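You operate a simulated robot arm through the tools that you are given. There is no shell and no other tool. Be economical: measure what you need, move in short steps, check, and stop when the job is done.

You run a simulated two-armed robot. Do the job below in one go: nothing can be reset, and whatever is moved stays where it is left.

JOB
Dose the green tank with 500 ml of softener from the drum pump.
Fine: pump it into the white jug and tip that in; jug back on the table, lid shut again. Set down upright: white jug.

The check looks at the end state, three seconds after you hand in, the way a careful person would. Anything else that was tipped, shoved, dropped, spilled or broken makes it a failure. Lids that push on must go on centred and level and be pressed home; caps that screw on are set level and turned clockwise until they are tight.

ROBOT AND FRAMES
Two 7-joint arms with two-finger parallel grippers on one trunk, on a base that drives. Base frame: it is fixed to the floor where the robot stands at the start and does not move with it; the origin is under the middle of the robot, x ahead of it, y to its left, z up. Units: mm, degrees, N and s.
The left shoulder is at the start at [110, 169, 1499], the right one opposite. Each reaches about 988 mm from its shoulder. Places, roughly: blue cream-tank valve handle [700, -1400, 1300]; blue green-tank valve handle [700, -1300, 1300]; brine drum [300, -2800, 900]; cream tank [800, -1700, 900]; cream tank speed dial [600, -2100, 1300]; cream tank switch [600, -2100, 1400]; green tank [800, -900, 900]; green tank speed dial [600, -500, 1300]; green tank switch [600, -500, 1400]; grey bucket [500, -1250, 0]; jacket dial [600, -500, 1100]; pump lever [-200, -2600, 1200]; red bucket [500, -2250, 0]; red cream-tank valve handle [700, -1400, 1500]; red green-tank valve handle [700, -1300, 1500]; shelf under the softener drum spout [-200, -2500, 700]. Payload 1.57 kg a hand.
Tool frame (each hand has its own): the origin (TCP) lies between the finger pads and is the grasp point; the fingertips stand 30 mm ahead of it; z points along the fingers, y is the line along which they close. The gripper opens to 80 mm. The fingers are 17 mm wide and 12 mm thick; the gripper's body (40 by 82 mm) begins 80 mm behind the TCP.
Orientation is that of the tool frame in the base frame, as a unit quaternion [w, x, y, z]. With the fingers straight down and closing along the base's y, the tool's x points along the base's -x, its y along +y and its z along -z.

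CONTROLS
- The arms move only by the tool play_rows. It takes "left_commands", "right_commands" or both (then of equal length, played together; a hand with none holds still); each is a list of rows, each a list of 7 numbers: the shift along the tool's x, y, z in m, then the turn, a rotation vector about the tool's x, y, z in degrees, then the closure, from 0 (fully open) to 1 (shut). In form: [[tx, ty, tz, wx, wy, wz, hand], ...]. A call has 1 to 10 rows; each row is the pose to reach, as a shift and turn from the pose commanded when the call began, along the tool's axes at that moment. Each row takes 0.2 s and may step no farther than 50 mm and 8.6 degrees from the row before; otherwise, or with a gripper value out of range, the whole call is refused. A pose out of reach is approached as far as the arm can. The call stops where the force on the tool passes 80 N (or 10 N more than at its start, if that is more) or the arm is blocked; 0.2 s more then pass. Each finger travels about 72 mm/s and halts on what it meets, pressing with about 22 N; the grip force reading is that of the motor and also rises with nothing between the fingers. The clock runs only during rows and for 0.2 s after the last one: add rows that repeat a pose to give the fingers time. The reply holds the time, the measured pose of the TCP, the force on the tool along the base axes, the opening and the grip force, in the units named above and with some noise, with the torque about the TCP (base axes, N m) and any sound that the robot's microphone picked up.
- Cameras (640 x 400 px; columns grow to the right, rows downward): "scene" is now at [129.3, -38.4, 1679.8]; the picture's right is [-0.59, -0.80, 0.00], its down [-0.59, 0.44, -0.68] and it looks along [0.55, -0.40, -0.73] (base axes); focal length 276 px, centre (320, 200). "left" rides on the left gripper at [72, 7, -122] in its tool frame; the picture's right is [-0.09, 1.00, 0.00], its down [-0.84, -0.08, -0.54] and it looks along [-0.54, -0.05, 0.84] (tool axes); focal length 238 px, centre (320, 200). "right" rides on the right gripper at [72, -7, -122] in its tool frame; the picture's right is [0.09, 1.00, 0.00], its down [-0.84, 0.08, -0.54] and it looks along [-0.54, 0.05, 0.84] (tool axes); focal length 238 px, centre (320, 200). There is no depth. A picture from a camera that has moved, and an enlarged one, comes with that camera's place and axes in the base frame and with its lens. The place of the scene camera against the robot may be out by one fixed shift of up to 25 mm in any direction.
- capture(camera): a new picture of that camera. It takes no simulated time.
- move_column(by): slides the trunk up (or, below 0, down) by that many mm; the arms and the scene camera ride with it, the base frame stays. It gives what a move gives, with no picture.
- roll_base(legs): drives the robot by 1 to 6 legs, each [ahead, left, turn to the left] in mm, mm and degrees, along the robot's own axes; the way and the turn of a leg run together, so that a leg with both is an arc; at most 1500 mm and 180 degrees a leg. The arms and the cameras ride along, it lands a little off, and it stops where it bumps. It gives what a move gives.
- head_to(pan, tilt): turns the head with the scene camera to pan (to the left, within 86 degrees either way) and tilt (down, from -29 to 69), counted from straight ahead of the robot. It gives what a move gives.
- inspect(camera, box): a new picture of the part [left, top, right, bottom] of that camera's present view, enlarged. It takes no simulated time.
- sign_off(): hands the job in; it is judged then, once.

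Work in short steps. Places have to be worked out from the pictures, the camera data and where the tool is seen: move nearer, look again, correct. Check each grasp and each placing, and mend what went wrong. You have 120 turns and 88 pictures in all, those below and enlarged ones among them. Open the grippers and draw the arms clear of the work before you hand the job in, unless the task says otherwise; then end with one line.

The tools are called after "Emit:" as a command line: name --argument value ..., lists and objects as JSON in quotes. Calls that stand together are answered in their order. play_rows: Moves the arms, as the interface text tells. Its arguments: {"type":"object","properties":{"left_commands":{"type":"array","items":{"type":"array","items":{"type":"number"}}},"right_commands":{"type":"array","items":{"type":"array","items":{"type":"number"}}}},"required":[]} The other tools are called the same way: move_column (by) slides the trunk up or down; roll_base (legs) drives the base; head_to (pan, tilt) turns the head that bears the scene camera; capture (camera) takes a picture; inspect (camera, box) takes an enlarged picture of a part of a camera's view; sign_off () hands the job in.

At the start:

```text
time: 0.0
left_tcp_pos: [644.5, -65.3, 1264.6]
left_ee_rot: [0.0, 0.0, 1.0, 0.0]
left_contact_force: [0.5, 0.1, -0.1]
left_ft_torque: [0.0, 0.0, -0.01]
left_gripper_width: 80.0
left_gripper_force: 0.0
right_tcp_pos: [336.9, -464.6, 998.9]
right_ee_rot: [0.0, 0.0, 1.0, 0.0]
right_contact_force: [-0.3, 1.0, -0.4]
right_ft_torque: [0.0, -0.03, 0.02]
right_gripper_width: 80.3
right_gripper_force: 0.1
trunk travel left (down, up): [-813.0, 77.0]
robot x, y, heading: [-0.0, -0.1, 0.2]
head pan, tilt: [-36.4, 47.2]
```

scene: 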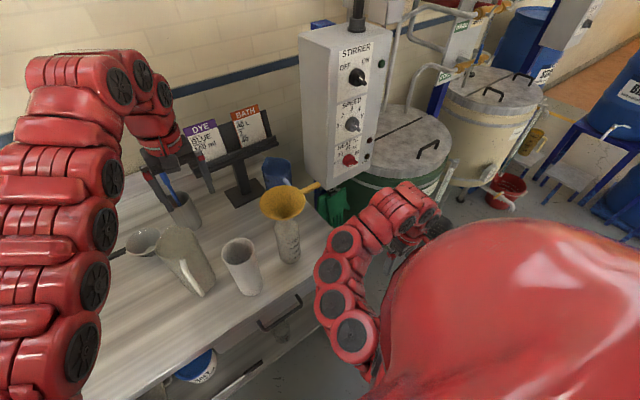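
right: 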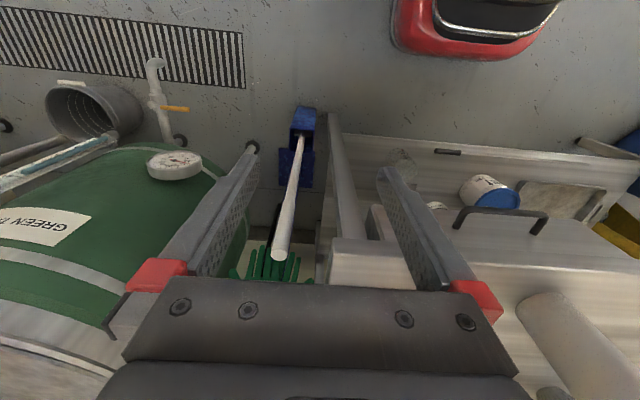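
left: 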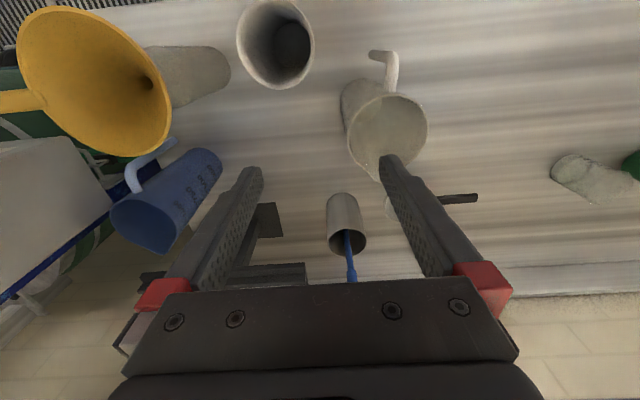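

I start by looking at the table more closely to identify the white jug.

Emit:
inspect --camera "scene" --box '[100, 140, 360, 320]'

Emit:
inspect --camera "scene" --box '[290, 0, 640, 220]'

Emit:
head_to --pan -85 --tilt 25

Emit:
capture --camera "scene"

```text
2.22 times, centred on (230, 230) of scene
camera zoom: at [129.3, -38.4, 1679.8], right [-0.59, -0.8, 0.0], down [-0.59, 0.44, -0.68], along [0.55, -0.4, -0.73], focal length 614 px, centre (520, 133)
```

zoom: 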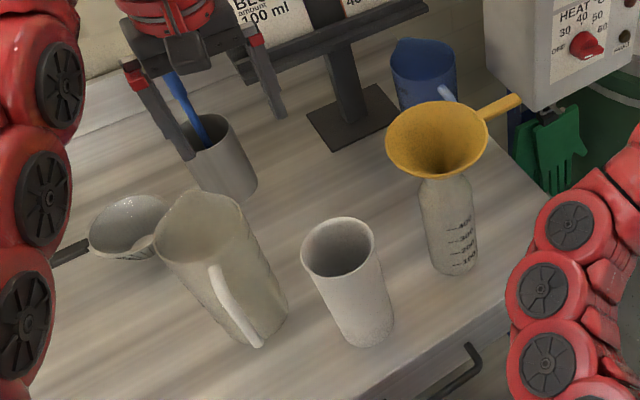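

```text
1.82 times, centred on (465, 110) of scene
camera zoom: at [129.3, -38.4, 1679.8], right [-0.59, -0.8, 0.0], down [-0.59, 0.44, -0.68], along [0.55, -0.4, -0.73], focal length 502 px, centre (56, 364)
```

zoom: 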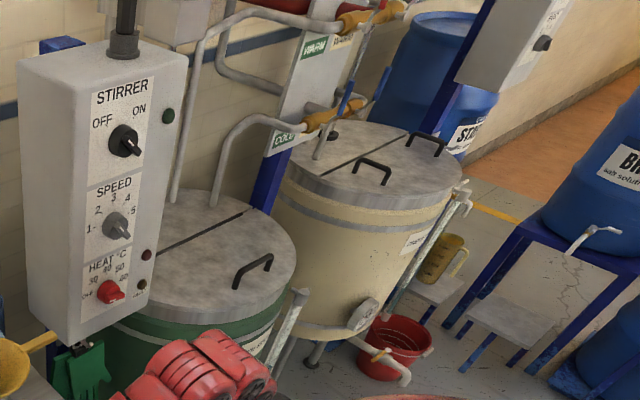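

```text
time: 1.2
left_tcp_pos: [643.8, -64.9, 1263.7]
left_ee_rot: [0.0, -0.001, 1.0, 0.0]
left_contact_force: [-0.4, 0.0, -1.0]
left_ft_torque: [0.01, 0.02, -0.01]
left_gripper_width: 80.0
left_gripper_force: 0.1
right_tcp_pos: [336.9, -465.7, 998.9]
right_ee_rot: [0.001, 0.0, 1.0, 0.0]
right_contact_force: [0.6, -0.3, -0.3]
right_ft_torque: [-0.02, 0.02, -0.01]
right_gripper_width: 79.9
right_gripper_force: 0.0
trunk travel left (down, up): [-813.0, 77.0]
robot x, y, heading: [1.4, 1.5, 0.1]
head pan, tilt: [-85.0, 25.0]
```

```text
82 pictures are left
camera scene: at [73.4, -83.0, 1713.5], right [-1.0, -0.09, 0.0], down [-0.04, 0.42, -0.91], along [0.08, -0.9, -0.42], focal length 276 px, centre (320, 200)
```

scene: 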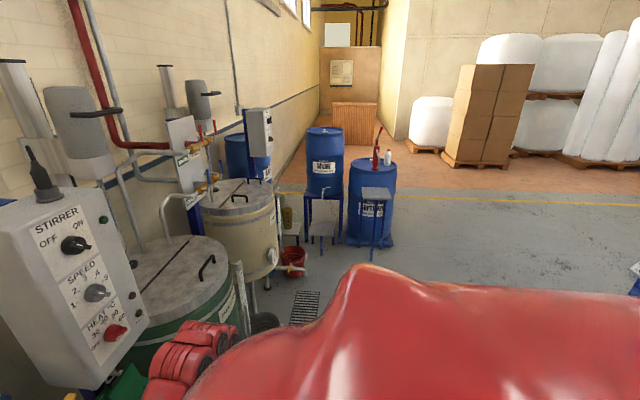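

The softener drum with a red pump and a shelf stand is in the distance. I zoom in on it and look at the jugs from the left wrist camera.

Emit:
inspect --camera "scene" --box '[280, 110, 420, 280]'

Emit:
inspect --camera "left" --box '[220, 0, 480, 220]'

Emit:
inspect --camera "scene" --box '[60, 200, 300, 350]'

```text
2.35 times, centred on (350, 195) of scene
camera zoom: at [73.4, -83.0, 1713.5], right [-1.0, -0.09, 0.0], down [-0.04, 0.42, -0.91], along [0.08, -0.9, -0.42], focal length 650 px, centre (249, 212)
```

zoom: 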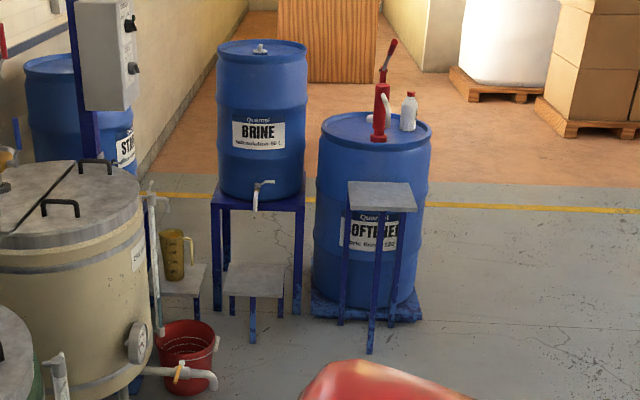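

```text
1.82 times, centred on (350, 110) of left
camera zoom: at [572.7, -59.4, 1385.5], right [0.09, 1.0, 0.0], down [0.84, -0.08, 0.54], along [0.54, -0.05, -0.84], focal length 433 px, centre (266, 364)
```

zoom: 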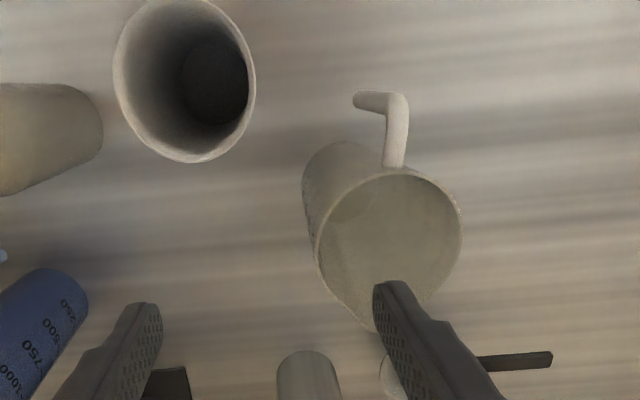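

```text
2.67 times, centred on (180, 275) of scene
camera zoom: at [73.4, -83.0, 1713.5], right [-1.0, -0.09, 0.0], down [-0.04, 0.42, -0.91], along [0.08, -0.9, -0.42], focal length 737 px, centre (693, 0)
```

zoom: 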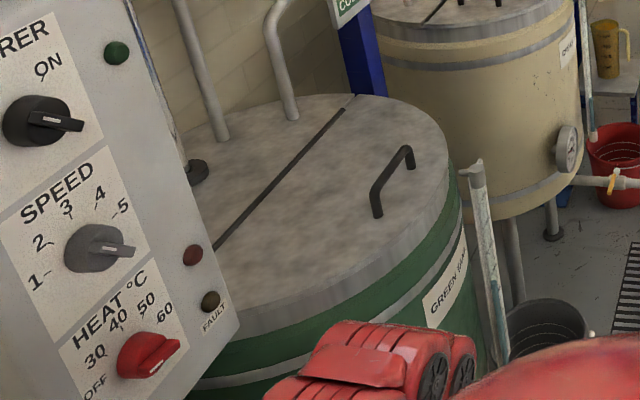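

The pump lever and shelf stand are visible, and the tank's front half-lid has its handle facing me. Next I look down at the table straight ahead to get the jug and its handle.

Emit:
head_to --pan -5 --tilt 50

Emit:
capture --camera "scene"

```text
time: 2.7
left_tcp_pos: [644.2, -65.6, 1263.4]
left_ee_rot: [0.0, 0.0, 1.0, 0.0]
left_contact_force: [-0.5, -0.6, 0.7]
left_ft_torque: [0.02, 0.01, 0.0]
left_gripper_width: 80.0
left_gripper_force: 0.0
right_tcp_pos: [337.5, -465.4, 998.4]
right_ee_rot: [0.0, 0.001, 1.0, 0.0]
right_contact_force: [-0.3, 0.6, -0.2]
right_ft_torque: [0.01, -0.01, -0.01]
right_gripper_width: 79.9
right_gripper_force: 0.0
trunk travel left (down, up): [-813.0, 77.0]
robot x, y, heading: [-3.8, -0.4, -0.1]
head pan, tilt: [-5.0, 50.0]
```

```text
78 pictures are left
camera scene: at [142.0, 2.0, 1676.0], right [-0.09, -1.0, 0.0], down [-0.76, 0.07, -0.64], along [0.64, -0.06, -0.77], focal length 276 px, centre (320, 200)
```

scene: 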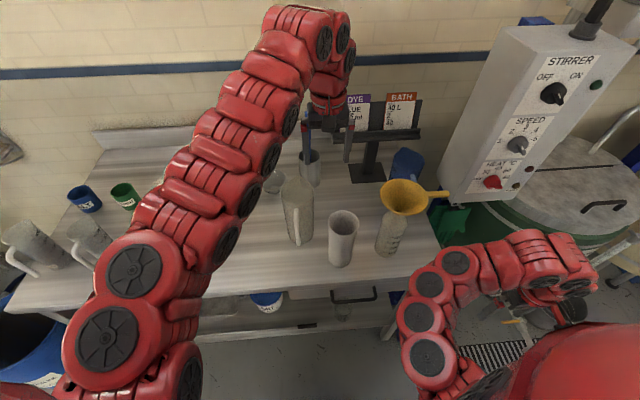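

More jugs stand on the left side; I zoom in on them to find which is the white one.

Emit:
inspect --camera "scene" --box '[0, 160, 180, 300]'

Emit:
inspect --camera "scene" --box '[240, 80, 460, 300]'

```text
2.86 times, centred on (90, 230) of scene
camera zoom: at [142.0, 2.0, 1676.0], right [-0.09, -1.0, 0.0], down [-0.76, 0.07, -0.64], along [0.64, -0.06, -0.77], focal length 789 px, centre (977, 114)
```

zoom: 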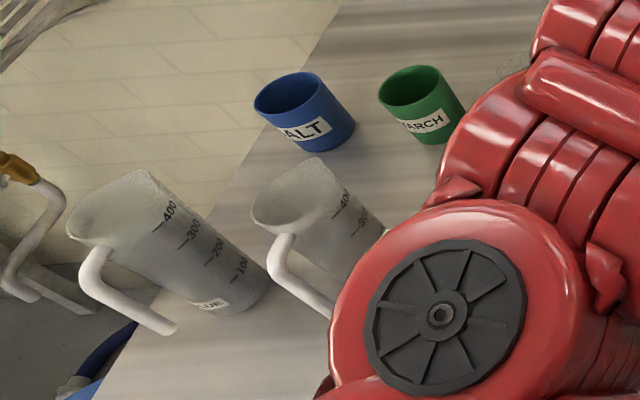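

```text
1.82 times, centred on (350, 190) of scene
camera zoom: at [142.0, 2.0, 1676.0], right [-0.09, -1.0, 0.0], down [-0.76, 0.07, -0.64], along [0.64, -0.06, -0.77], focal length 502 px, centre (266, 218)
```

zoom: 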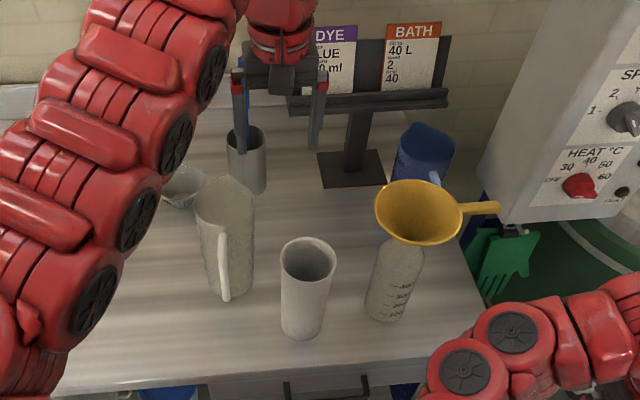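

The central large whitish jug with its hook handle toward me, at about (589, 27, z 900–1070), must be the white jug; the others are 400 ml dye jugs and a blue jug. I draw the left hand back and pitch it to point its fingers forward.

Emit:
play_rows --left_commands '[[0.02, 0.009, 0, 0, -8.5, 0, 0], [0.04, 0.018, 0, 0, -17, 0, 0], [0.06, 0.027, 0.02, 0, -25.5, 0, 0], [0.08, 0.036, 0.04, 0, -34, 0, 0], [0.1, 0.045, 0.06, 0, -42.5, 0, 0], [0.12, 0.054, 0.08, 0, -51, 0, 0], [0.14, 0.063, 0.1, 0, -59.5, 0, 0], [0.16, 0.072, 0.12, 0, -68, 0, 0], [0.18, 0.081, 0.14, 0, -76.5, 0, 0], [0.2, 0.09, 0.16, 0, -85, 0, 0]]'

Emit:
capture --camera "left"

Emit:
capture --camera "scene"

```text
time: 5.1
left_tcp_pos: [513.1, -5.5, 1337.7]
left_ee_rot: [0.739, -0.277, 0.585, -0.186]
left_contact_force: [1.0, 0.1, 0.3]
left_ft_torque: [-0.04, 0.03, -0.01]
left_gripper_width: 80.0
left_gripper_force: 0.0
left hand out of reach, approached as far as the arm can: row 2, 3, 4, 5, 6, 7, 8, 9
right_tcp_pos: [335.3, -466.0, 999.0]
right_ee_rot: [0.0, 0.0, 1.0, 0.0]
right_contact_force: [0.3, 0.1, -0.2]
right_ft_torque: [0.01, 0.0, 0.02]
right_gripper_width: 80.1
right_gripper_force: 0.1
trunk travel left (down, up): [-813.0, 77.0]
robot x, y, heading: [1.9, -0.1, 0.1]
head pan, tilt: [-5.0, 50.0]
stopped in row 10 (left hand): the arm was blocked; the commanded pose is now the measured one
```

```text
75 pictures are left
camera left: at [412.6, -66.9, 1259.3], right [-0.07, 0.83, -0.56], down [-0.73, 0.34, 0.6], along [0.68, 0.45, 0.58], focal length 238 px, centre (320, 200)
```

left: 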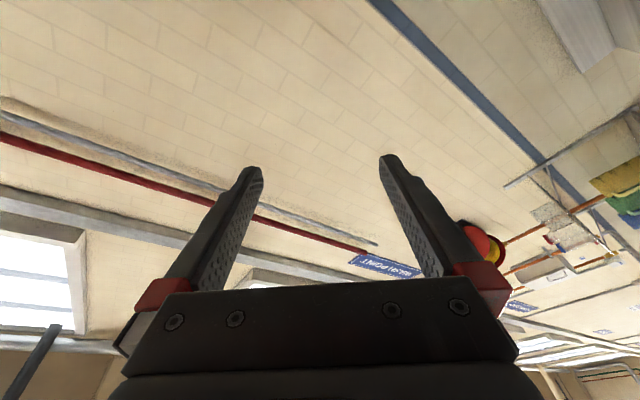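

```text
74 pictures are left
camera scene: at [139.9, 2.3, 1676.3], right [-0.09, -1.0, 0.0], down [-0.76, 0.07, -0.64], along [0.64, -0.06, -0.77], focal length 276 px, centre (320, 200)
```

scene: 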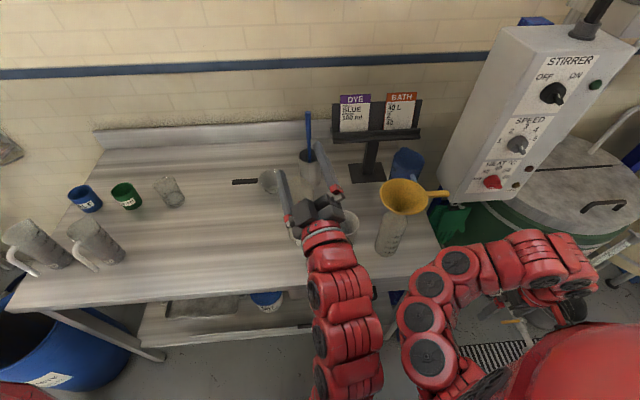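

The wrist limit blocked it at this height. I back the base off 300 mm and lower the trunk so the forward-pointing pose becomes easier.

Emit:
roll_base --legs '[[-300, 0, 0]]'

Emit:
move_column --by -250

Emit:
play_rows --left_commands '[[0, 0, 0, 1.5, 2.5, 7.6, 0], [0, 0, 0, 3, 5, 15.2, 0], [0, 0, 0, 4.5, 7.6, 22.8, 0], [0, 0, 0, 6, 10, 30.4, 0], [0, 0, 0, 7.5, 12.7, 38, 0]]'

Emit:
capture --camera "scene"

```text
time: 7.1
left_tcp_pos: [217.7, -4.6, 1337.7]
left_ee_rot: [0.738, -0.278, 0.586, -0.185]
left_contact_force: [-0.4, 0.1, -0.7]
left_ft_torque: [-0.01, 0.01, 0.0]
left_gripper_width: 79.8
left_gripper_force: 0.1
right_tcp_pos: [40.6, -465.2, 998.8]
right_ee_rot: [0.0, -0.002, 1.0, 0.0]
right_contact_force: [-0.8, -0.5, 0.7]
right_ft_torque: [0.07, 0.03, 0.02]
right_gripper_width: 80.1
right_gripper_force: 0.1
trunk travel left (down, up): [-813.0, 77.0]
robot x, y, heading: [-296.7, 0.6, 0.0]
head pan, tilt: [-5.0, 50.0]
```

```text
time: 9.7
left_tcp_pos: [217.2, -4.4, 1087.1]
left_ee_rot: [0.739, -0.279, 0.585, -0.185]
left_contact_force: [0.3, -1.0, 0.1]
left_ft_torque: [0.01, 0.0, 0.01]
left_gripper_width: 79.8
left_gripper_force: 0.0
right_tcp_pos: [40.7, -465.2, 750.2]
right_ee_rot: [0.0, -0.001, 1.0, 0.001]
right_contact_force: [-0.6, 0.6, 0.3]
right_ft_torque: [0.03, 0.02, 0.0]
right_gripper_width: 80.0
right_gripper_force: 0.1
trunk travel left (down, up): [-563.0, 327.0]
robot x, y, heading: [-297.4, 0.1, -0.0]
head pan, tilt: [-5.0, 50.0]
```

```text
time: 10.9
left_tcp_pos: [244.6, -55.4, 1063.2]
left_ee_rot: [0.706, -0.004, 0.708, 0.0]
left_contact_force: [0.0, 0.4, 0.8]
left_ft_torque: [-0.01, 0.03, 0.03]
left_gripper_width: 79.9
left_gripper_force: 0.1
left hand out of reach, approached as far as the arm can: row 1, 2, 3, 4, 5
right_tcp_pos: [40.5, -465.6, 749.1]
right_ee_rot: [0.0, -0.001, 1.0, 0.0]
right_contact_force: [0.2, 0.3, -0.5]
right_ft_torque: [0.01, -0.02, 0.0]
right_gripper_width: 79.8
right_gripper_force: 0.1
trunk travel left (down, up): [-563.0, 327.0]
robot x, y, heading: [-298.2, -3.7, 0.1]
head pan, tilt: [-5.0, 50.0]
```

```text
73 pictures are left
camera scene: at [-154.9, 1.2, 1426.0], right [-0.08, -1.0, 0.0], down [-0.76, 0.07, -0.64], along [0.64, -0.05, -0.77], focal length 276 px, centre (320, 200)
```

scene: 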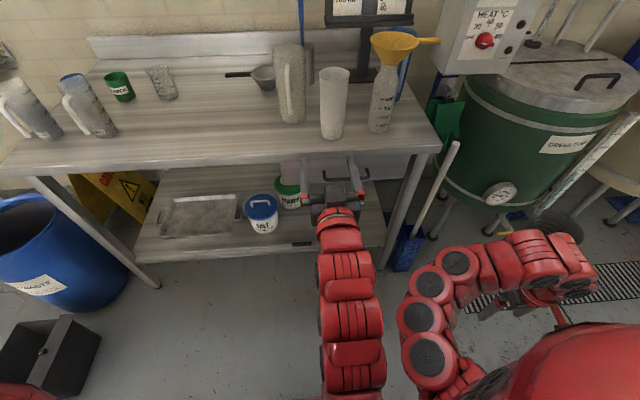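

The forward orientation is now reached. I zoom on the jug for a better fix on its handle and heights.

Emit:
inspect --camera "scene" --box '[230, 20, 430, 150]'

```text
3.08 times, centred on (330, 85) of scene
camera zoom: at [-154.9, 1.2, 1426.0], right [-0.08, -1.0, 0.0], down [-0.76, 0.07, -0.64], along [0.64, -0.05, -0.77], focal length 850 px, centre (289, 554)
```

zoom: 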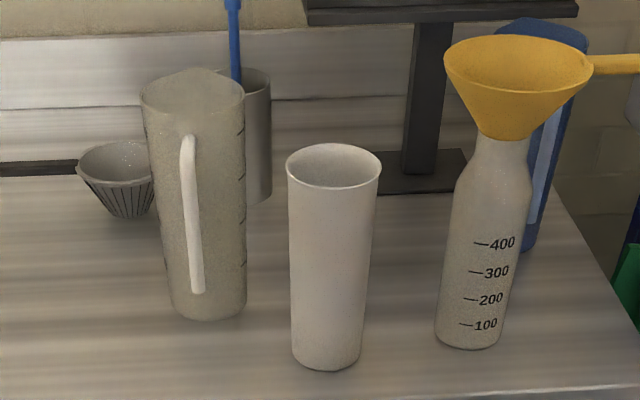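

Handle bar spans roughly z 945–1095 at x≈589, y≈27. I lower the trunk 45, then drive so the hand stops about 45 mm short of the bar and look.

Emit:
move_column --by -45

Emit:
roll_base --legs '[[0, 84, 0], [260, 0, 0]]'

Emit:
capture --camera "left"

Emit:
inspect --camera "scene" --box '[220, 40, 480, 240]'

```text
time: 11.8
left_tcp_pos: [243.6, -54.4, 1018.2]
left_ee_rot: [0.707, -0.004, 0.707, 0.0]
left_contact_force: [-0.3, -0.5, 0.1]
left_ft_torque: [-0.02, 0.01, 0.01]
left_gripper_width: 80.2
left_gripper_force: 0.0
right_tcp_pos: [41.1, -464.5, 704.7]
right_ee_rot: [0.0, -0.002, 1.0, -0.001]
right_contact_force: [0.5, -0.1, -0.6]
right_ft_torque: [-0.01, 0.0, -0.01]
right_gripper_width: 80.3
right_gripper_force: 0.0
trunk travel left (down, up): [-518.0, 372.0]
robot x, y, heading: [-295.6, 1.8, 0.3]
head pan, tilt: [-5.0, 50.0]
```

```text
time: 14.3
left_tcp_pos: [501.6, 26.6, 1017.9]
left_ee_rot: [0.707, -0.001, 0.708, -0.004]
left_contact_force: [-0.5, -0.2, -0.6]
left_ft_torque: [-0.01, 0.01, 0.0]
left_gripper_width: 80.1
left_gripper_force: 0.1
right_tcp_pos: [294.2, -382.1, 705.7]
right_ee_rot: [-0.001, 0.002, 1.0, 0.0]
right_contact_force: [-0.4, -0.6, 0.1]
right_ft_torque: [0.03, 0.05, 0.0]
right_gripper_width: 79.9
right_gripper_force: 0.1
trunk travel left (down, up): [-518.0, 372.0]
robot x, y, heading: [-41.4, 82.8, 0.1]
head pan, tilt: [-5.0, 50.0]
```

```text
71 pictures are left
camera left: at [378.6, 32.5, 946.0], right [0.0, 1.0, 0.08], down [-0.54, -0.07, 0.84], along [0.84, -0.05, 0.54], focal length 238 px, centre (320, 200)
```

left: 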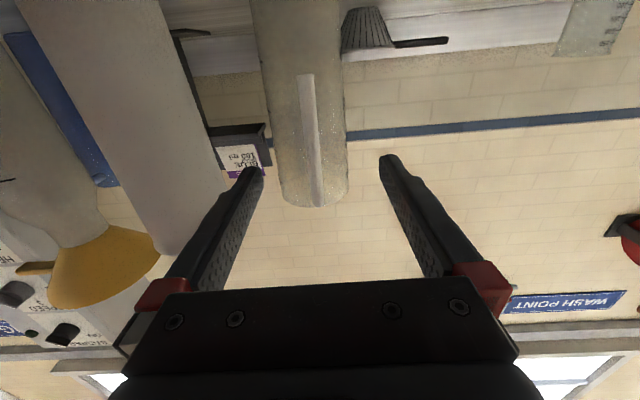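

```text
2.00 times, centred on (350, 140) of scene
camera zoom: at [102.3, 86.2, 1380.9], right [-0.09, -1.0, 0.0], down [-0.76, 0.07, -0.64], along [0.64, -0.06, -0.77], focal length 552 px, centre (260, 320)
```

zoom: 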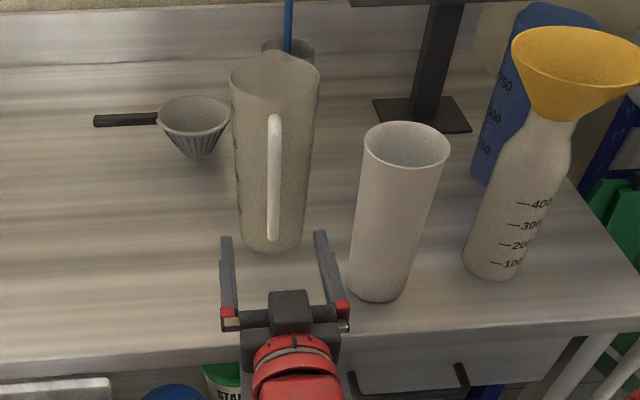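

The wrist view puts the bar at y≈18, z 964–1085, so I shift 8 mm right and advance 70 mm with the fingers open.

Emit:
play_rows --left_commands '[[0, -0.008, 0.0, 0, 0, 0, 0], [0, -0.008, 0.02, 0, 0, 0, 0], [0, -0.008, 0.045, 0, 0, 0, 0], [0, -0.008, 0.07, 0, 0, 0, 0], [0, -0.008, 0.07, 0, 0, 0, 0]]'

Emit:
inspect --camera "scene" --box '[220, 40, 480, 240]'

Emit:
capture --camera "left"

```text
time: 15.5
left_tcp_pos: [569.3, 19.3, 1020.4]
left_ee_rot: [0.707, -0.001, 0.707, -0.003]
left_contact_force: [-0.4, -0.5, -0.3]
left_ft_torque: [0.01, -0.01, 0.0]
left_gripper_width: 80.0
left_gripper_force: 0.0
right_tcp_pos: [293.8, -382.6, 705.1]
right_ee_rot: [0.0, 0.003, 1.0, -0.001]
right_contact_force: [0.5, -0.6, 0.6]
right_ft_torque: [-0.01, -0.01, -0.04]
right_gripper_width: 80.2
right_gripper_force: 0.0
trunk travel left (down, up): [-518.0, 372.0]
robot x, y, heading: [-43.1, 86.2, -0.2]
head pan, tilt: [-5.0, 50.0]
```

```text
2.00 times, centred on (350, 140) of scene
camera zoom: at [100.9, 86.2, 1381.1], right [-0.09, -1.0, 0.0], down [-0.76, 0.07, -0.64], along [0.64, -0.06, -0.77], focal length 552 px, centre (260, 320)
```

zoom: 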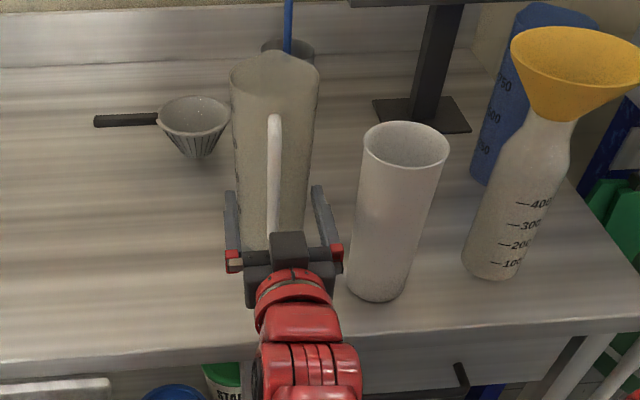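

```text
68 pictures are left
camera left: at [447.9, 24.5, 947.9], right [0.0, 1.0, 0.08], down [-0.54, -0.07, 0.84], along [0.84, -0.05, 0.54], focal length 238 px, centre (320, 200)
```

left: 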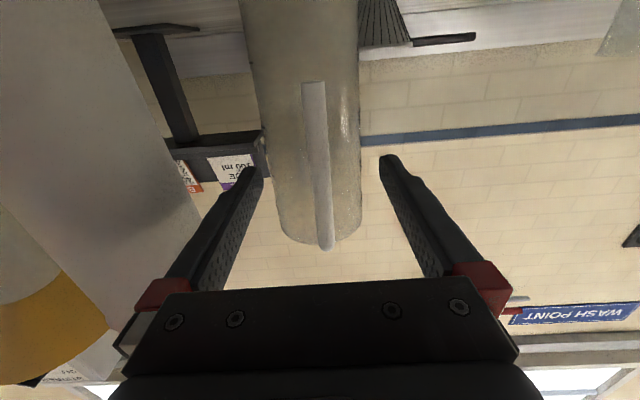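

The bar sits centred, about 13 mm ahead of the TCP. I go in 4 mm more and close.

Emit:
play_rows --left_commands '[[0, 0, 0.004, 0, 0, 0, 0], [0, 0, 0.004, 0, 0, 0, 0.5], [0, 0, 0.004, 0, 0, 0, 1], [0, 0, 0.004, 0, 0, 0, 1], [0, 0, 0.004, 0, 0, 0, 1], [0, 0, 0.004, 0, 0, 0, 1], [0, 0, 0.004, 0, 0, 0, 1]]'

Emit:
capture --camera "left"

```text
time: 17.1
left_tcp_pos: [573.6, 18.3, 1018.5]
left_ee_rot: [0.707, -0.001, 0.707, -0.003]
left_contact_force: [0.9, 1.1, -0.1]
left_ft_torque: [0.08, -0.04, 0.03]
left_gripper_width: 12.5
left_gripper_force: 22.4
right_tcp_pos: [294.0, -382.9, 703.8]
right_ee_rot: [0.0, 0.003, 1.0, 0.0]
right_contact_force: [-0.3, 0.3, 0.0]
right_ft_torque: [0.01, -0.01, 0.01]
right_gripper_width: 80.0
right_gripper_force: 0.1
trunk travel left (down, up): [-518.0, 372.0]
robot x, y, heading: [-43.0, 85.2, -0.3]
head pan, tilt: [-5.0, 50.0]
```

```text
67 pictures are left
camera left: at [451.9, 23.9, 947.2], right [0.0, 1.0, 0.08], down [-0.54, -0.07, 0.84], along [0.84, -0.05, 0.54], focal length 238 px, centre (320, 200)
```

left: 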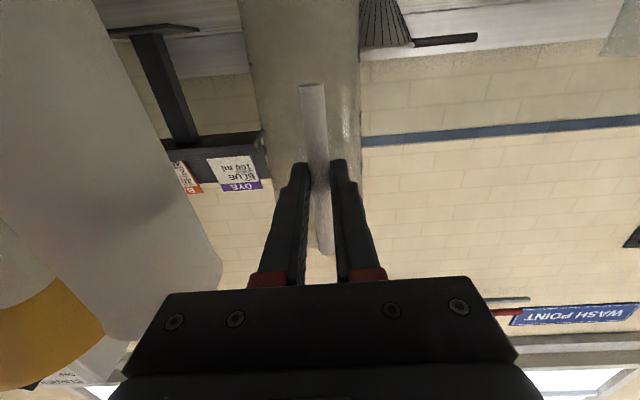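

The bar is gripped at 12.5 mm. I lift 30 mm and watch for tilt.

Emit:
play_rows --left_commands '[[-0.01, 0, 0.004, 0, 0, 0, 1], [-0.02, 0, 0.004, 0, 0, 0, 1], [-0.03, 0, 0.004, 0, 0, 0, 1], [-0.03, 0, 0.004, 0, 0, 0, 1]]'

Emit:
capture --camera "left"

Emit:
inspect --camera "scene" --box '[220, 40, 480, 240]'

```text
time: 18.1
left_tcp_pos: [576.9, 19.3, 1048.4]
left_ee_rot: [0.707, -0.002, 0.708, -0.004]
left_contact_force: [-0.6, -1.0, -1.0]
left_ft_torque: [0.06, 0.11, -0.04]
left_gripper_width: 12.5
left_gripper_force: 21.6
right_tcp_pos: [293.5, -383.0, 704.9]
right_ee_rot: [0.0, 0.002, 1.0, 0.0]
right_contact_force: [-0.1, 0.5, -0.1]
right_ft_torque: [0.02, -0.04, -0.03]
right_gripper_width: 80.0
right_gripper_force: 0.0
trunk travel left (down, up): [-518.0, 372.0]
robot x, y, heading: [-42.0, 84.0, -0.6]
head pan, tilt: [-5.0, 50.0]
```

```text
66 pictures are left
camera left: at [455.4, 25.4, 976.5], right [0.0, 1.0, 0.09], down [-0.54, -0.07, 0.84], along [0.84, -0.05, 0.54], focal length 238 px, centre (320, 200)
```

left: 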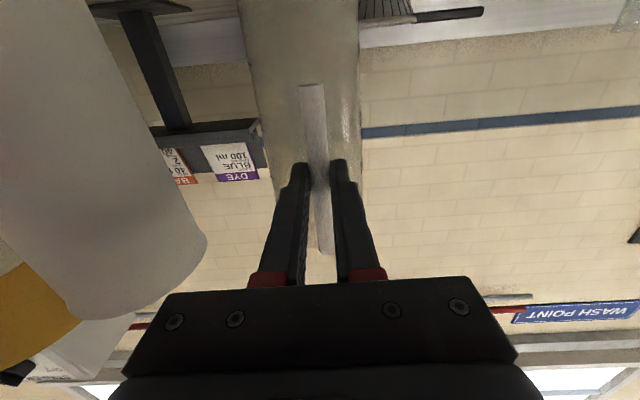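

```text
2.00 times, centred on (350, 140) of scene
camera zoom: at [101.4, 86.2, 1381.0], right [-0.09, -1.0, 0.0], down [-0.76, 0.07, -0.64], along [0.64, -0.06, -0.77], focal length 552 px, centre (260, 320)
```

zoom: 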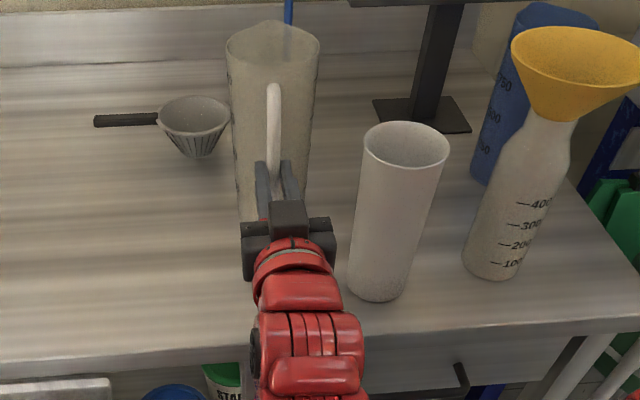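

The jug is firmly held with hardly any torque. I raise the trunk, back away, turn right and drive toward the softener drum.

Emit:
move_column --by 100

Emit:
roll_base --legs '[[-360, 0, 0], [0, 0, -90], [1200, 0, 0]]'

Emit:
head_to --pan 0 --tilt 35

Emit:
capture --camera "scene"

```text
time: 19.4
left_tcp_pos: [578.2, 18.3, 1147.1]
left_ee_rot: [0.707, -0.001, 0.707, -0.002]
left_contact_force: [0.1, 0.0, -1.1]
left_ft_torque: [0.04, 0.09, 0.02]
left_gripper_width: 12.5
left_gripper_force: 22.4
right_tcp_pos: [293.5, -382.3, 804.6]
right_ee_rot: [0.0, 0.003, 1.0, -0.001]
right_contact_force: [0.1, -0.1, -0.5]
right_ft_torque: [-0.02, 0.0, -0.03]
right_gripper_width: 80.0
right_gripper_force: 0.1
trunk travel left (down, up): [-618.0, 272.0]
robot x, y, heading: [-40.5, 89.9, -0.2]
head pan, tilt: [-5.0, 50.0]
```

```text
time: 31.4
left_tcp_pos: [-543.4, -1747.5, 1147.5]
left_ee_rot: [-0.486, -0.51, -0.49, 0.513]
left_contact_force: [-0.5, 0.2, -0.9]
left_ft_torque: [0.07, 0.01, 0.03]
left_gripper_width: 12.6
left_gripper_force: 22.1
right_tcp_pos: [-932.6, -1446.7, 804.1]
right_ee_rot: [0.0, 0.724, 0.689, 0.0]
right_contact_force: [-0.9, 0.1, -0.3]
right_ft_torque: [0.0, 0.03, 0.02]
right_gripper_width: 79.9
right_gripper_force: 0.0
trunk travel left (down, up): [-618.0, 272.0]
robot x, y, heading: [-449.3, -1133.1, -93.3]
head pan, tilt: [-5.0, 50.0]
```

```text
time: 32.2
left_tcp_pos: [-542.9, -1746.9, 1148.9]
left_ee_rot: [-0.487, -0.51, -0.49, 0.513]
left_contact_force: [0.6, -0.6, -0.5]
left_ft_torque: [0.1, -0.01, 0.0]
left_gripper_width: 12.3
left_gripper_force: 22.2
right_tcp_pos: [-933.6, -1446.8, 804.0]
right_ee_rot: [-0.001, 0.724, 0.689, -0.001]
right_contact_force: [-0.7, -0.9, -0.7]
right_ft_torque: [0.03, 0.02, 0.01]
right_gripper_width: 80.0
right_gripper_force: 0.0
trunk travel left (down, up): [-618.0, 272.0]
robot x, y, heading: [-450.1, -1130.4, -92.6]
head pan, tilt: [0.0, 35.0]
```

```text
64 pictures are left
camera scene: at [-474.3, -1292.2, 1502.7], right [-1.0, 0.05, 0.0], down [0.03, 0.57, -0.82], along [-0.04, -0.82, -0.57], focal length 276 px, centre (320, 200)
```

scene: 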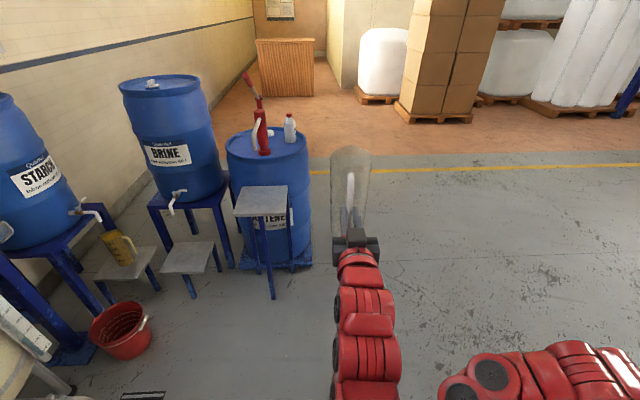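

I'm facing the drums. I zoom in on the pump and shelf.

Emit:
inspect --camera "scene" --box '[215, 60, 335, 230]'

```text
2.35 times, centred on (275, 145) of scene
camera zoom: at [-474.3, -1292.2, 1502.7], right [-1.0, 0.05, 0.0], down [0.03, 0.57, -0.82], along [-0.04, -0.82, -0.57], focal length 650 px, centre (426, 329)
```

zoom: 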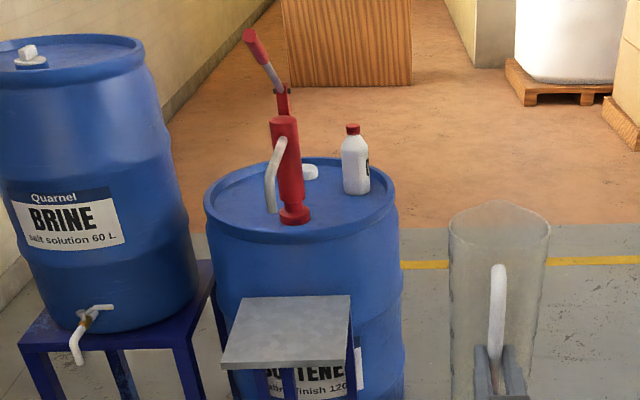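

I drive closer, squared to the drum, stopping about 220 mm short of the placing position, and look again.

Emit:
roll_base --legs '[[0, 0, 2.6], [0, 287, 0], [420, 0, 0]]'

Emit:
head_to --pan 0 --tilt 45

Emit:
capture --camera "scene"

Emit:
capture --camera "left"

```text
time: 36.8
left_tcp_pos: [-236.1, -2174.1, 1147.4]
left_ee_rot: [-0.494, -0.503, -0.498, 0.505]
left_contact_force: [-0.3, 0.6, -1.8]
left_ft_torque: [0.09, -0.01, 0.0]
left_gripper_width: 12.6
left_gripper_force: 22.1
right_tcp_pos: [-633.6, -1884.8, 805.0]
right_ee_rot: [0.0, 0.713, 0.701, 0.0]
right_contact_force: [0.5, 0.0, -0.5]
right_ft_torque: [0.0, 0.02, -0.02]
right_gripper_width: 80.0
right_gripper_force: 0.0
trunk travel left (down, up): [-618.0, 272.0]
robot x, y, heading: [-163.8, -1556.6, -91.0]
head pan, tilt: [0.0, 35.0]
```

```text
time: 37.5
left_tcp_pos: [-236.0, -2172.7, 1148.1]
left_ee_rot: [-0.494, -0.503, -0.498, 0.506]
left_contact_force: [0.6, -0.8, -1.3]
left_ft_torque: [0.11, 0.0, 0.04]
left_gripper_width: 12.3
left_gripper_force: 22.3
right_tcp_pos: [-633.0, -1885.0, 804.5]
right_ee_rot: [-0.001, 0.713, 0.701, -0.002]
right_contact_force: [0.8, -0.5, 0.5]
right_ft_torque: [-0.03, 0.03, 0.02]
right_gripper_width: 80.0
right_gripper_force: 0.0
trunk travel left (down, up): [-618.0, 272.0]
robot x, y, heading: [-165.6, -1554.0, -91.0]
head pan, tilt: [0.0, 45.0]
```

```text
62 pictures are left
camera scene: at [-180.0, -1708.5, 1488.0], right [-1.0, 0.02, 0.0], down [0.01, 0.71, -0.71], along [-0.01, -0.71, -0.71], focal length 276 px, centre (320, 200)
```

scene: 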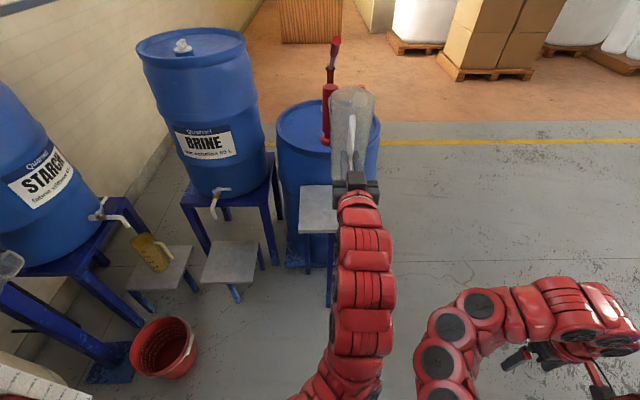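

```text
61 pictures are left
camera left: at [-227.4, -2051.3, 1076.3], right [1.0, -0.02, 0.09], down [-0.06, 0.54, 0.84], along [-0.06, -0.84, 0.54], focal length 238 px, centre (320, 200)
```

left: 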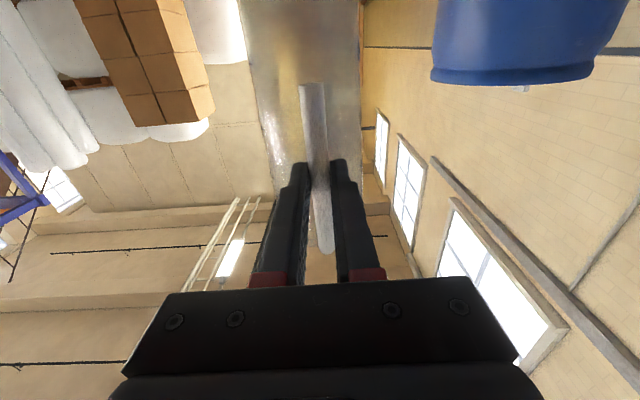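

The jug hides the pump, so I lower the trunk 200 mm and look over it.

Emit:
move_column --by -200

Emit:
head_to --pan 0 --tilt 35

Emit:
capture --camera "scene"

Emit:
inspect --camera "scene" --box '[240, 20, 440, 220]'

```text
time: 39.7
left_tcp_pos: [-235.4, -2173.2, 948.7]
left_ee_rot: [-0.494, -0.503, -0.498, 0.506]
left_contact_force: [-0.1, 0.0, -0.2]
left_ft_torque: [0.06, 0.0, 0.01]
left_gripper_width: 12.8
left_gripper_force: 21.9
right_tcp_pos: [-634.5, -1884.3, 604.8]
right_ee_rot: [-0.001, 0.713, 0.701, -0.002]
right_contact_force: [-0.4, -0.3, 0.0]
right_ft_torque: [-0.01, 0.0, -0.02]
right_gripper_width: 79.9
right_gripper_force: 0.0
trunk travel left (down, up): [-418.0, 472.0]
robot x, y, heading: [-161.2, -1557.5, -91.1]
head pan, tilt: [0.0, 45.0]
```

```text
time: 40.4
left_tcp_pos: [-235.4, -2173.5, 948.1]
left_ee_rot: [-0.494, -0.502, -0.498, 0.505]
left_contact_force: [-0.1, -0.2, -0.9]
left_ft_torque: [0.11, -0.01, -0.02]
left_gripper_width: 12.7
left_gripper_force: 22.2
right_tcp_pos: [-633.9, -1884.6, 604.2]
right_ee_rot: [0.0, 0.713, 0.701, -0.001]
right_contact_force: [-0.2, 0.0, -0.1]
right_ft_torque: [0.0, -0.01, -0.02]
right_gripper_width: 79.7
right_gripper_force: 0.1
trunk travel left (down, up): [-418.0, 472.0]
robot x, y, heading: [-161.6, -1555.1, -90.9]
head pan, tilt: [0.0, 35.0]
```

```text
60 pictures are left
camera scene: at [-180.1, -1715.3, 1302.7], right [-1.0, 0.02, 0.0], down [0.01, 0.57, -0.82], along [-0.01, -0.82, -0.57], focal length 276 px, centre (320, 200)
```

scene: 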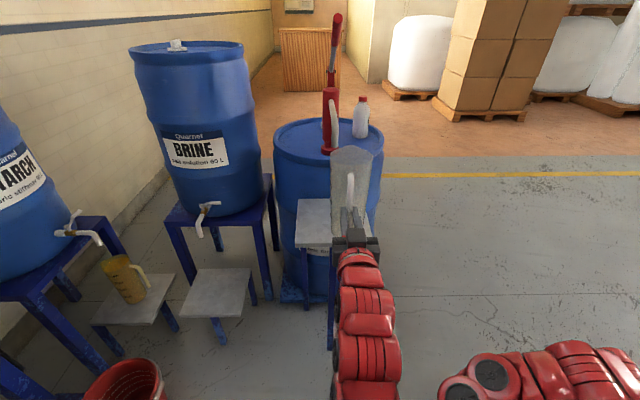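

```text
2.00 times, centred on (340, 120) of scene
camera zoom: at [-180.1, -1715.3, 1302.7], right [-1.0, 0.02, 0.0], down [0.01, 0.57, -0.82], along [-0.01, -0.82, -0.57], focal length 552 px, centre (280, 360)
```

zoom: 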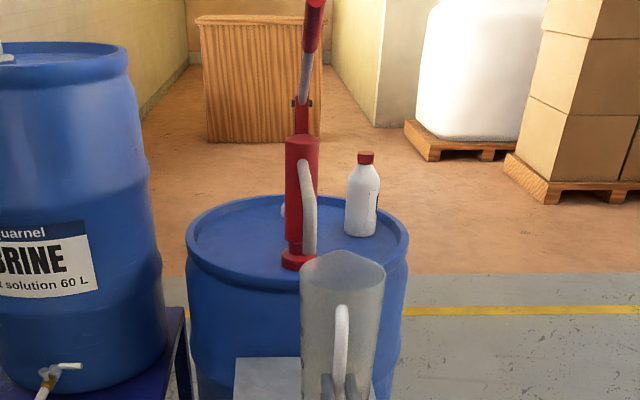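

Triangulating gives the spout outlet at about (-225, -2470, 955) and the shelf around z 700. I lower to base-clearance height and drive forward 150 mm, then look again.

Emit:
move_column --by -65

Emit:
roll_base --legs '[[0, 0, 1], [140, 4, 0]]'

Emit:
inspect --camera "scene" --box '[240, 60, 440, 240]'

```text
time: 41.4
left_tcp_pos: [-235.2, -2173.5, 883.6]
left_ee_rot: [-0.494, -0.502, -0.498, 0.506]
left_contact_force: [0.0, 0.5, -2.0]
left_ft_torque: [0.09, -0.02, 0.01]
left_gripper_width: 12.6
left_gripper_force: 22.0
right_tcp_pos: [-633.3, -1884.8, 540.0]
right_ee_rot: [-0.001, 0.713, 0.701, -0.001]
right_contact_force: [-0.5, -0.7, 0.1]
right_ft_torque: [0.0, -0.02, -0.03]
right_gripper_width: 80.0
right_gripper_force: 0.0
trunk travel left (down, up): [-353.0, 537.0]
robot x, y, heading: [-163.5, -1554.8, -91.0]
head pan, tilt: [0.0, 35.0]
```

```text
time: 43.1
left_tcp_pos: [-217.4, -2314.2, 882.8]
left_ee_rot: [0.499, 0.497, 0.504, -0.5]
left_contact_force: [-1.0, 0.1, -1.3]
left_ft_torque: [0.09, -0.03, -0.01]
left_gripper_width: 12.4
left_gripper_force: 22.7
right_tcp_pos: [-621.6, -2035.2, 539.4]
right_ee_rot: [0.0, 0.705, 0.709, 0.001]
right_contact_force: [-0.6, 0.2, -0.1]
right_ft_torque: [0.04, 0.0, -0.01]
right_gripper_width: 80.2
right_gripper_force: 0.0
trunk travel left (down, up): [-353.0, 537.0]
robot x, y, heading: [-157.1, -1694.5, -89.8]
head pan, tilt: [0.0, 35.0]
```

```text
2.22 times, centred on (340, 150) of scene
camera zoom: at [-171.9, -1855.7, 1237.6], right [-1.0, -0.01, 0.0], down [0.0, 0.57, -0.82], along [0.0, -0.82, -0.57], focal length 614 px, centre (276, 311)
```

zoom: 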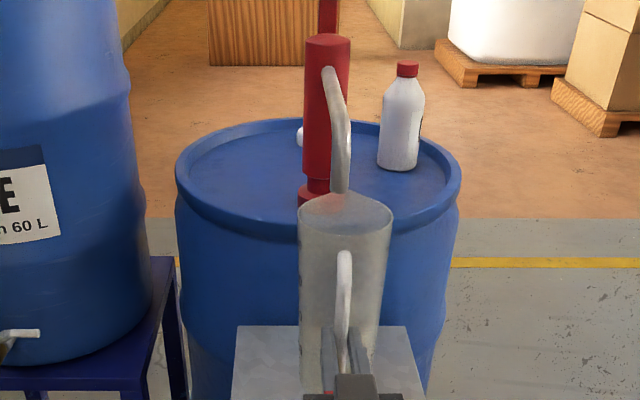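

Laterally aligned; the spout outlet is nearly at rim height, so I find the shelf by lowering gently here, before sliding the jug under.

Emit:
play_rows --left_commands '[[0.006, 0, 0, 0, 0, 0, 1], [0.012, 0, 0, 0, 0, 0, 1], [0.018, 0, 0, 0, 0, 0, 1]]'

Emit:
inspect --camera "scene" --box '[240, 60, 440, 240]'

```text
time: 43.9
left_tcp_pos: [-217.4, -2311.8, 864.9]
left_ee_rot: [0.5, 0.497, 0.504, -0.5]
left_contact_force: [0.8, 0.0, 0.0]
left_ft_torque: [0.08, -0.03, -0.06]
left_gripper_width: 12.6
left_gripper_force: 21.6
right_tcp_pos: [-620.6, -2035.1, 539.6]
right_ee_rot: [-0.001, 0.705, 0.709, 0.0]
right_contact_force: [0.1, 0.1, 0.9]
right_ft_torque: [0.02, 0.01, 0.02]
right_gripper_width: 79.9
right_gripper_force: 0.1
trunk travel left (down, up): [-353.0, 537.0]
robot x, y, heading: [-155.2, -1695.1, -89.6]
head pan, tilt: [0.0, 35.0]
```

```text
2.22 times, centred on (340, 150) of scene
camera zoom: at [-171.9, -1854.8, 1237.7], right [-1.0, -0.01, 0.0], down [0.0, 0.57, -0.82], along [0.0, -0.82, -0.57], focal length 614 px, centre (276, 311)
```

zoom: 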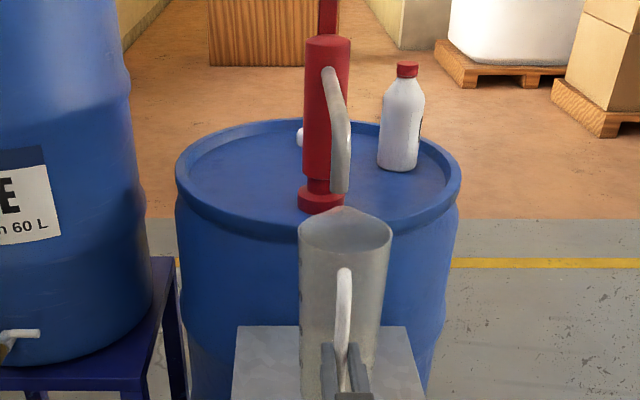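

No contact yet at TCP z 865; I keep lowering in small steps.

Emit:
play_rows --left_commands '[[0.003, 0, 0, 0, 0, 0, 1], [0.006, 0, 0, 0, 0, 0, 1], [0.009, 0, 0, 0, 0, 0, 1], [0.012, 0, 0, 0, 0, 0, 1]]'

```text
time: 44.9
left_tcp_pos: [-216.9, -2312.5, 851.5]
left_ee_rot: [0.499, 0.497, 0.504, -0.5]
left_contact_force: [0.9, 0.4, -1.0]
left_ft_torque: [0.1, -0.06, -0.02]
left_gripper_width: 12.7
left_gripper_force: 21.7
right_tcp_pos: [-621.7, -2034.4, 541.0]
right_ee_rot: [-0.001, 0.705, 0.709, -0.001]
right_contact_force: [0.0, 0.5, 0.1]
right_ft_torque: [-0.02, 0.01, -0.01]
right_gripper_width: 79.7
right_gripper_force: 0.1
trunk travel left (down, up): [-353.0, 537.0]
robot x, y, heading: [-157.5, -1694.4, -89.8]
head pan, tilt: [0.0, 35.0]
```

Still free at 851 with the rim now well under the spout. I slide the jug forward 55 mm.

Emit:
play_rows --left_commands '[[0, 0, 0.02, 0, 0, 0, 1], [0, 0, 0.04, 0, 0, 0, 1], [0, 0, 0.055, 0, 0, 0, 1], [0, 0, 0.055, 0, 0, 0, 1]]'

Emit:
inspect --camera "scene" --box '[240, 60, 440, 240]'

```text
time: 45.9
left_tcp_pos: [-215.4, -2371.9, 854.5]
left_ee_rot: [0.5, 0.497, 0.504, -0.5]
left_contact_force: [0.1, -0.1, -0.6]
left_ft_torque: [0.09, 0.01, 0.0]
left_gripper_width: 12.5
left_gripper_force: 22.1
right_tcp_pos: [-621.3, -2034.4, 539.9]
right_ee_rot: [0.0, 0.705, 0.709, 0.0]
right_contact_force: [-0.3, -0.6, -0.6]
right_ft_torque: [0.01, -0.01, 0.0]
right_gripper_width: 80.0
right_gripper_force: 0.1
trunk travel left (down, up): [-353.0, 537.0]
robot x, y, heading: [-157.4, -1694.6, -89.9]
head pan, tilt: [0.0, 35.0]
```

```text
2.22 times, centred on (340, 150) of scene
camera zoom: at [-171.9, -1854.8, 1237.7], right [-1.0, 0.0, 0.0], down [0.0, 0.57, -0.82], along [0.0, -0.82, -0.57], focal length 614 px, centre (276, 311)
```

zoom: 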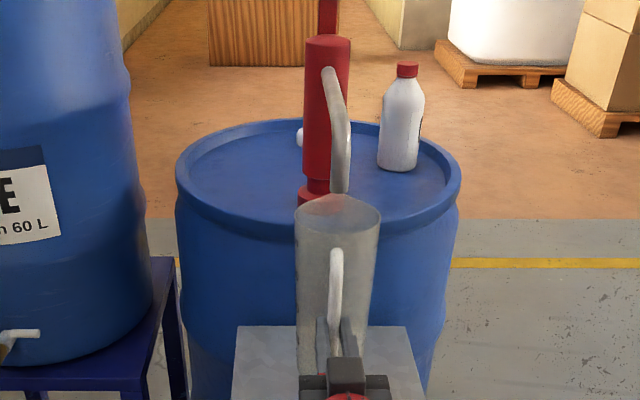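

The outlet sits right above the jug's middle. I now lower to contact with the shelf.

Emit:
play_rows --left_commands '[[0.003, 0, 0, 0, 0, 0, 1], [0.006, 0, 0, 0, 0, 0, 1], [0.009, 0, 0, 0, 0, 0, 1]]'

Emit:
play_rows --left_commands '[[0.002, 0, 0, 0, 0, 0, 1], [0.004, 0, 0, 0, 0, 0, 1], [0.006, 0, 0, 0, 0, 0, 1]]'

Emit:
inspect --camera "scene" --box '[280, 120, 420, 240]'

```text
time: 46.7
left_tcp_pos: [-217.8, -2370.0, 845.1]
left_ee_rot: [0.5, 0.497, 0.504, -0.5]
left_contact_force: [0.4, 0.7, -1.6]
left_ft_torque: [0.1, 0.03, 0.0]
left_gripper_width: 12.7
left_gripper_force: 21.7
right_tcp_pos: [-622.2, -2034.1, 539.7]
right_ee_rot: [-0.001, 0.705, 0.709, -0.001]
right_contact_force: [0.3, -0.8, 0.4]
right_ft_torque: [0.01, -0.02, 0.01]
right_gripper_width: 79.8
right_gripper_force: 0.0
trunk travel left (down, up): [-353.0, 537.0]
robot x, y, heading: [-158.0, -1699.8, -89.6]
head pan, tilt: [0.0, 35.0]
```

```text
time: 47.5
left_tcp_pos: [-217.4, -2368.8, 838.2]
left_ee_rot: [0.5, 0.497, 0.504, -0.5]
left_contact_force: [1.0, -1.1, -1.6]
left_ft_torque: [0.1, -0.03, 0.0]
left_gripper_width: 12.5
left_gripper_force: 22.3
right_tcp_pos: [-622.3, -2034.7, 539.2]
right_ee_rot: [-0.001, 0.705, 0.71, -0.001]
right_contact_force: [-0.6, -0.1, 0.3]
right_ft_torque: [0.0, -0.02, 0.0]
right_gripper_width: 80.1
right_gripper_force: 0.1
trunk travel left (down, up): [-353.0, 537.0]
robot x, y, heading: [-157.8, -1695.8, -90.0]
head pan, tilt: [0.0, 35.0]
```

```text
3.33 times, centred on (350, 180) of scene
camera zoom: at [-171.9, -1854.8, 1237.7], right [-1.0, -0.01, 0.0], down [0.0, 0.57, -0.82], along [0.0, -0.82, -0.57], focal length 921 px, centre (220, 267)
```

zoom: 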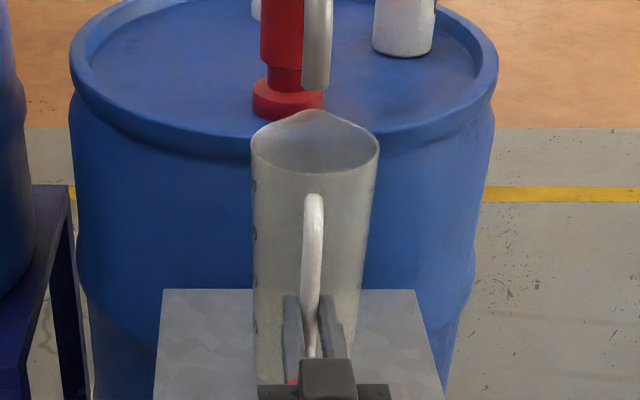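

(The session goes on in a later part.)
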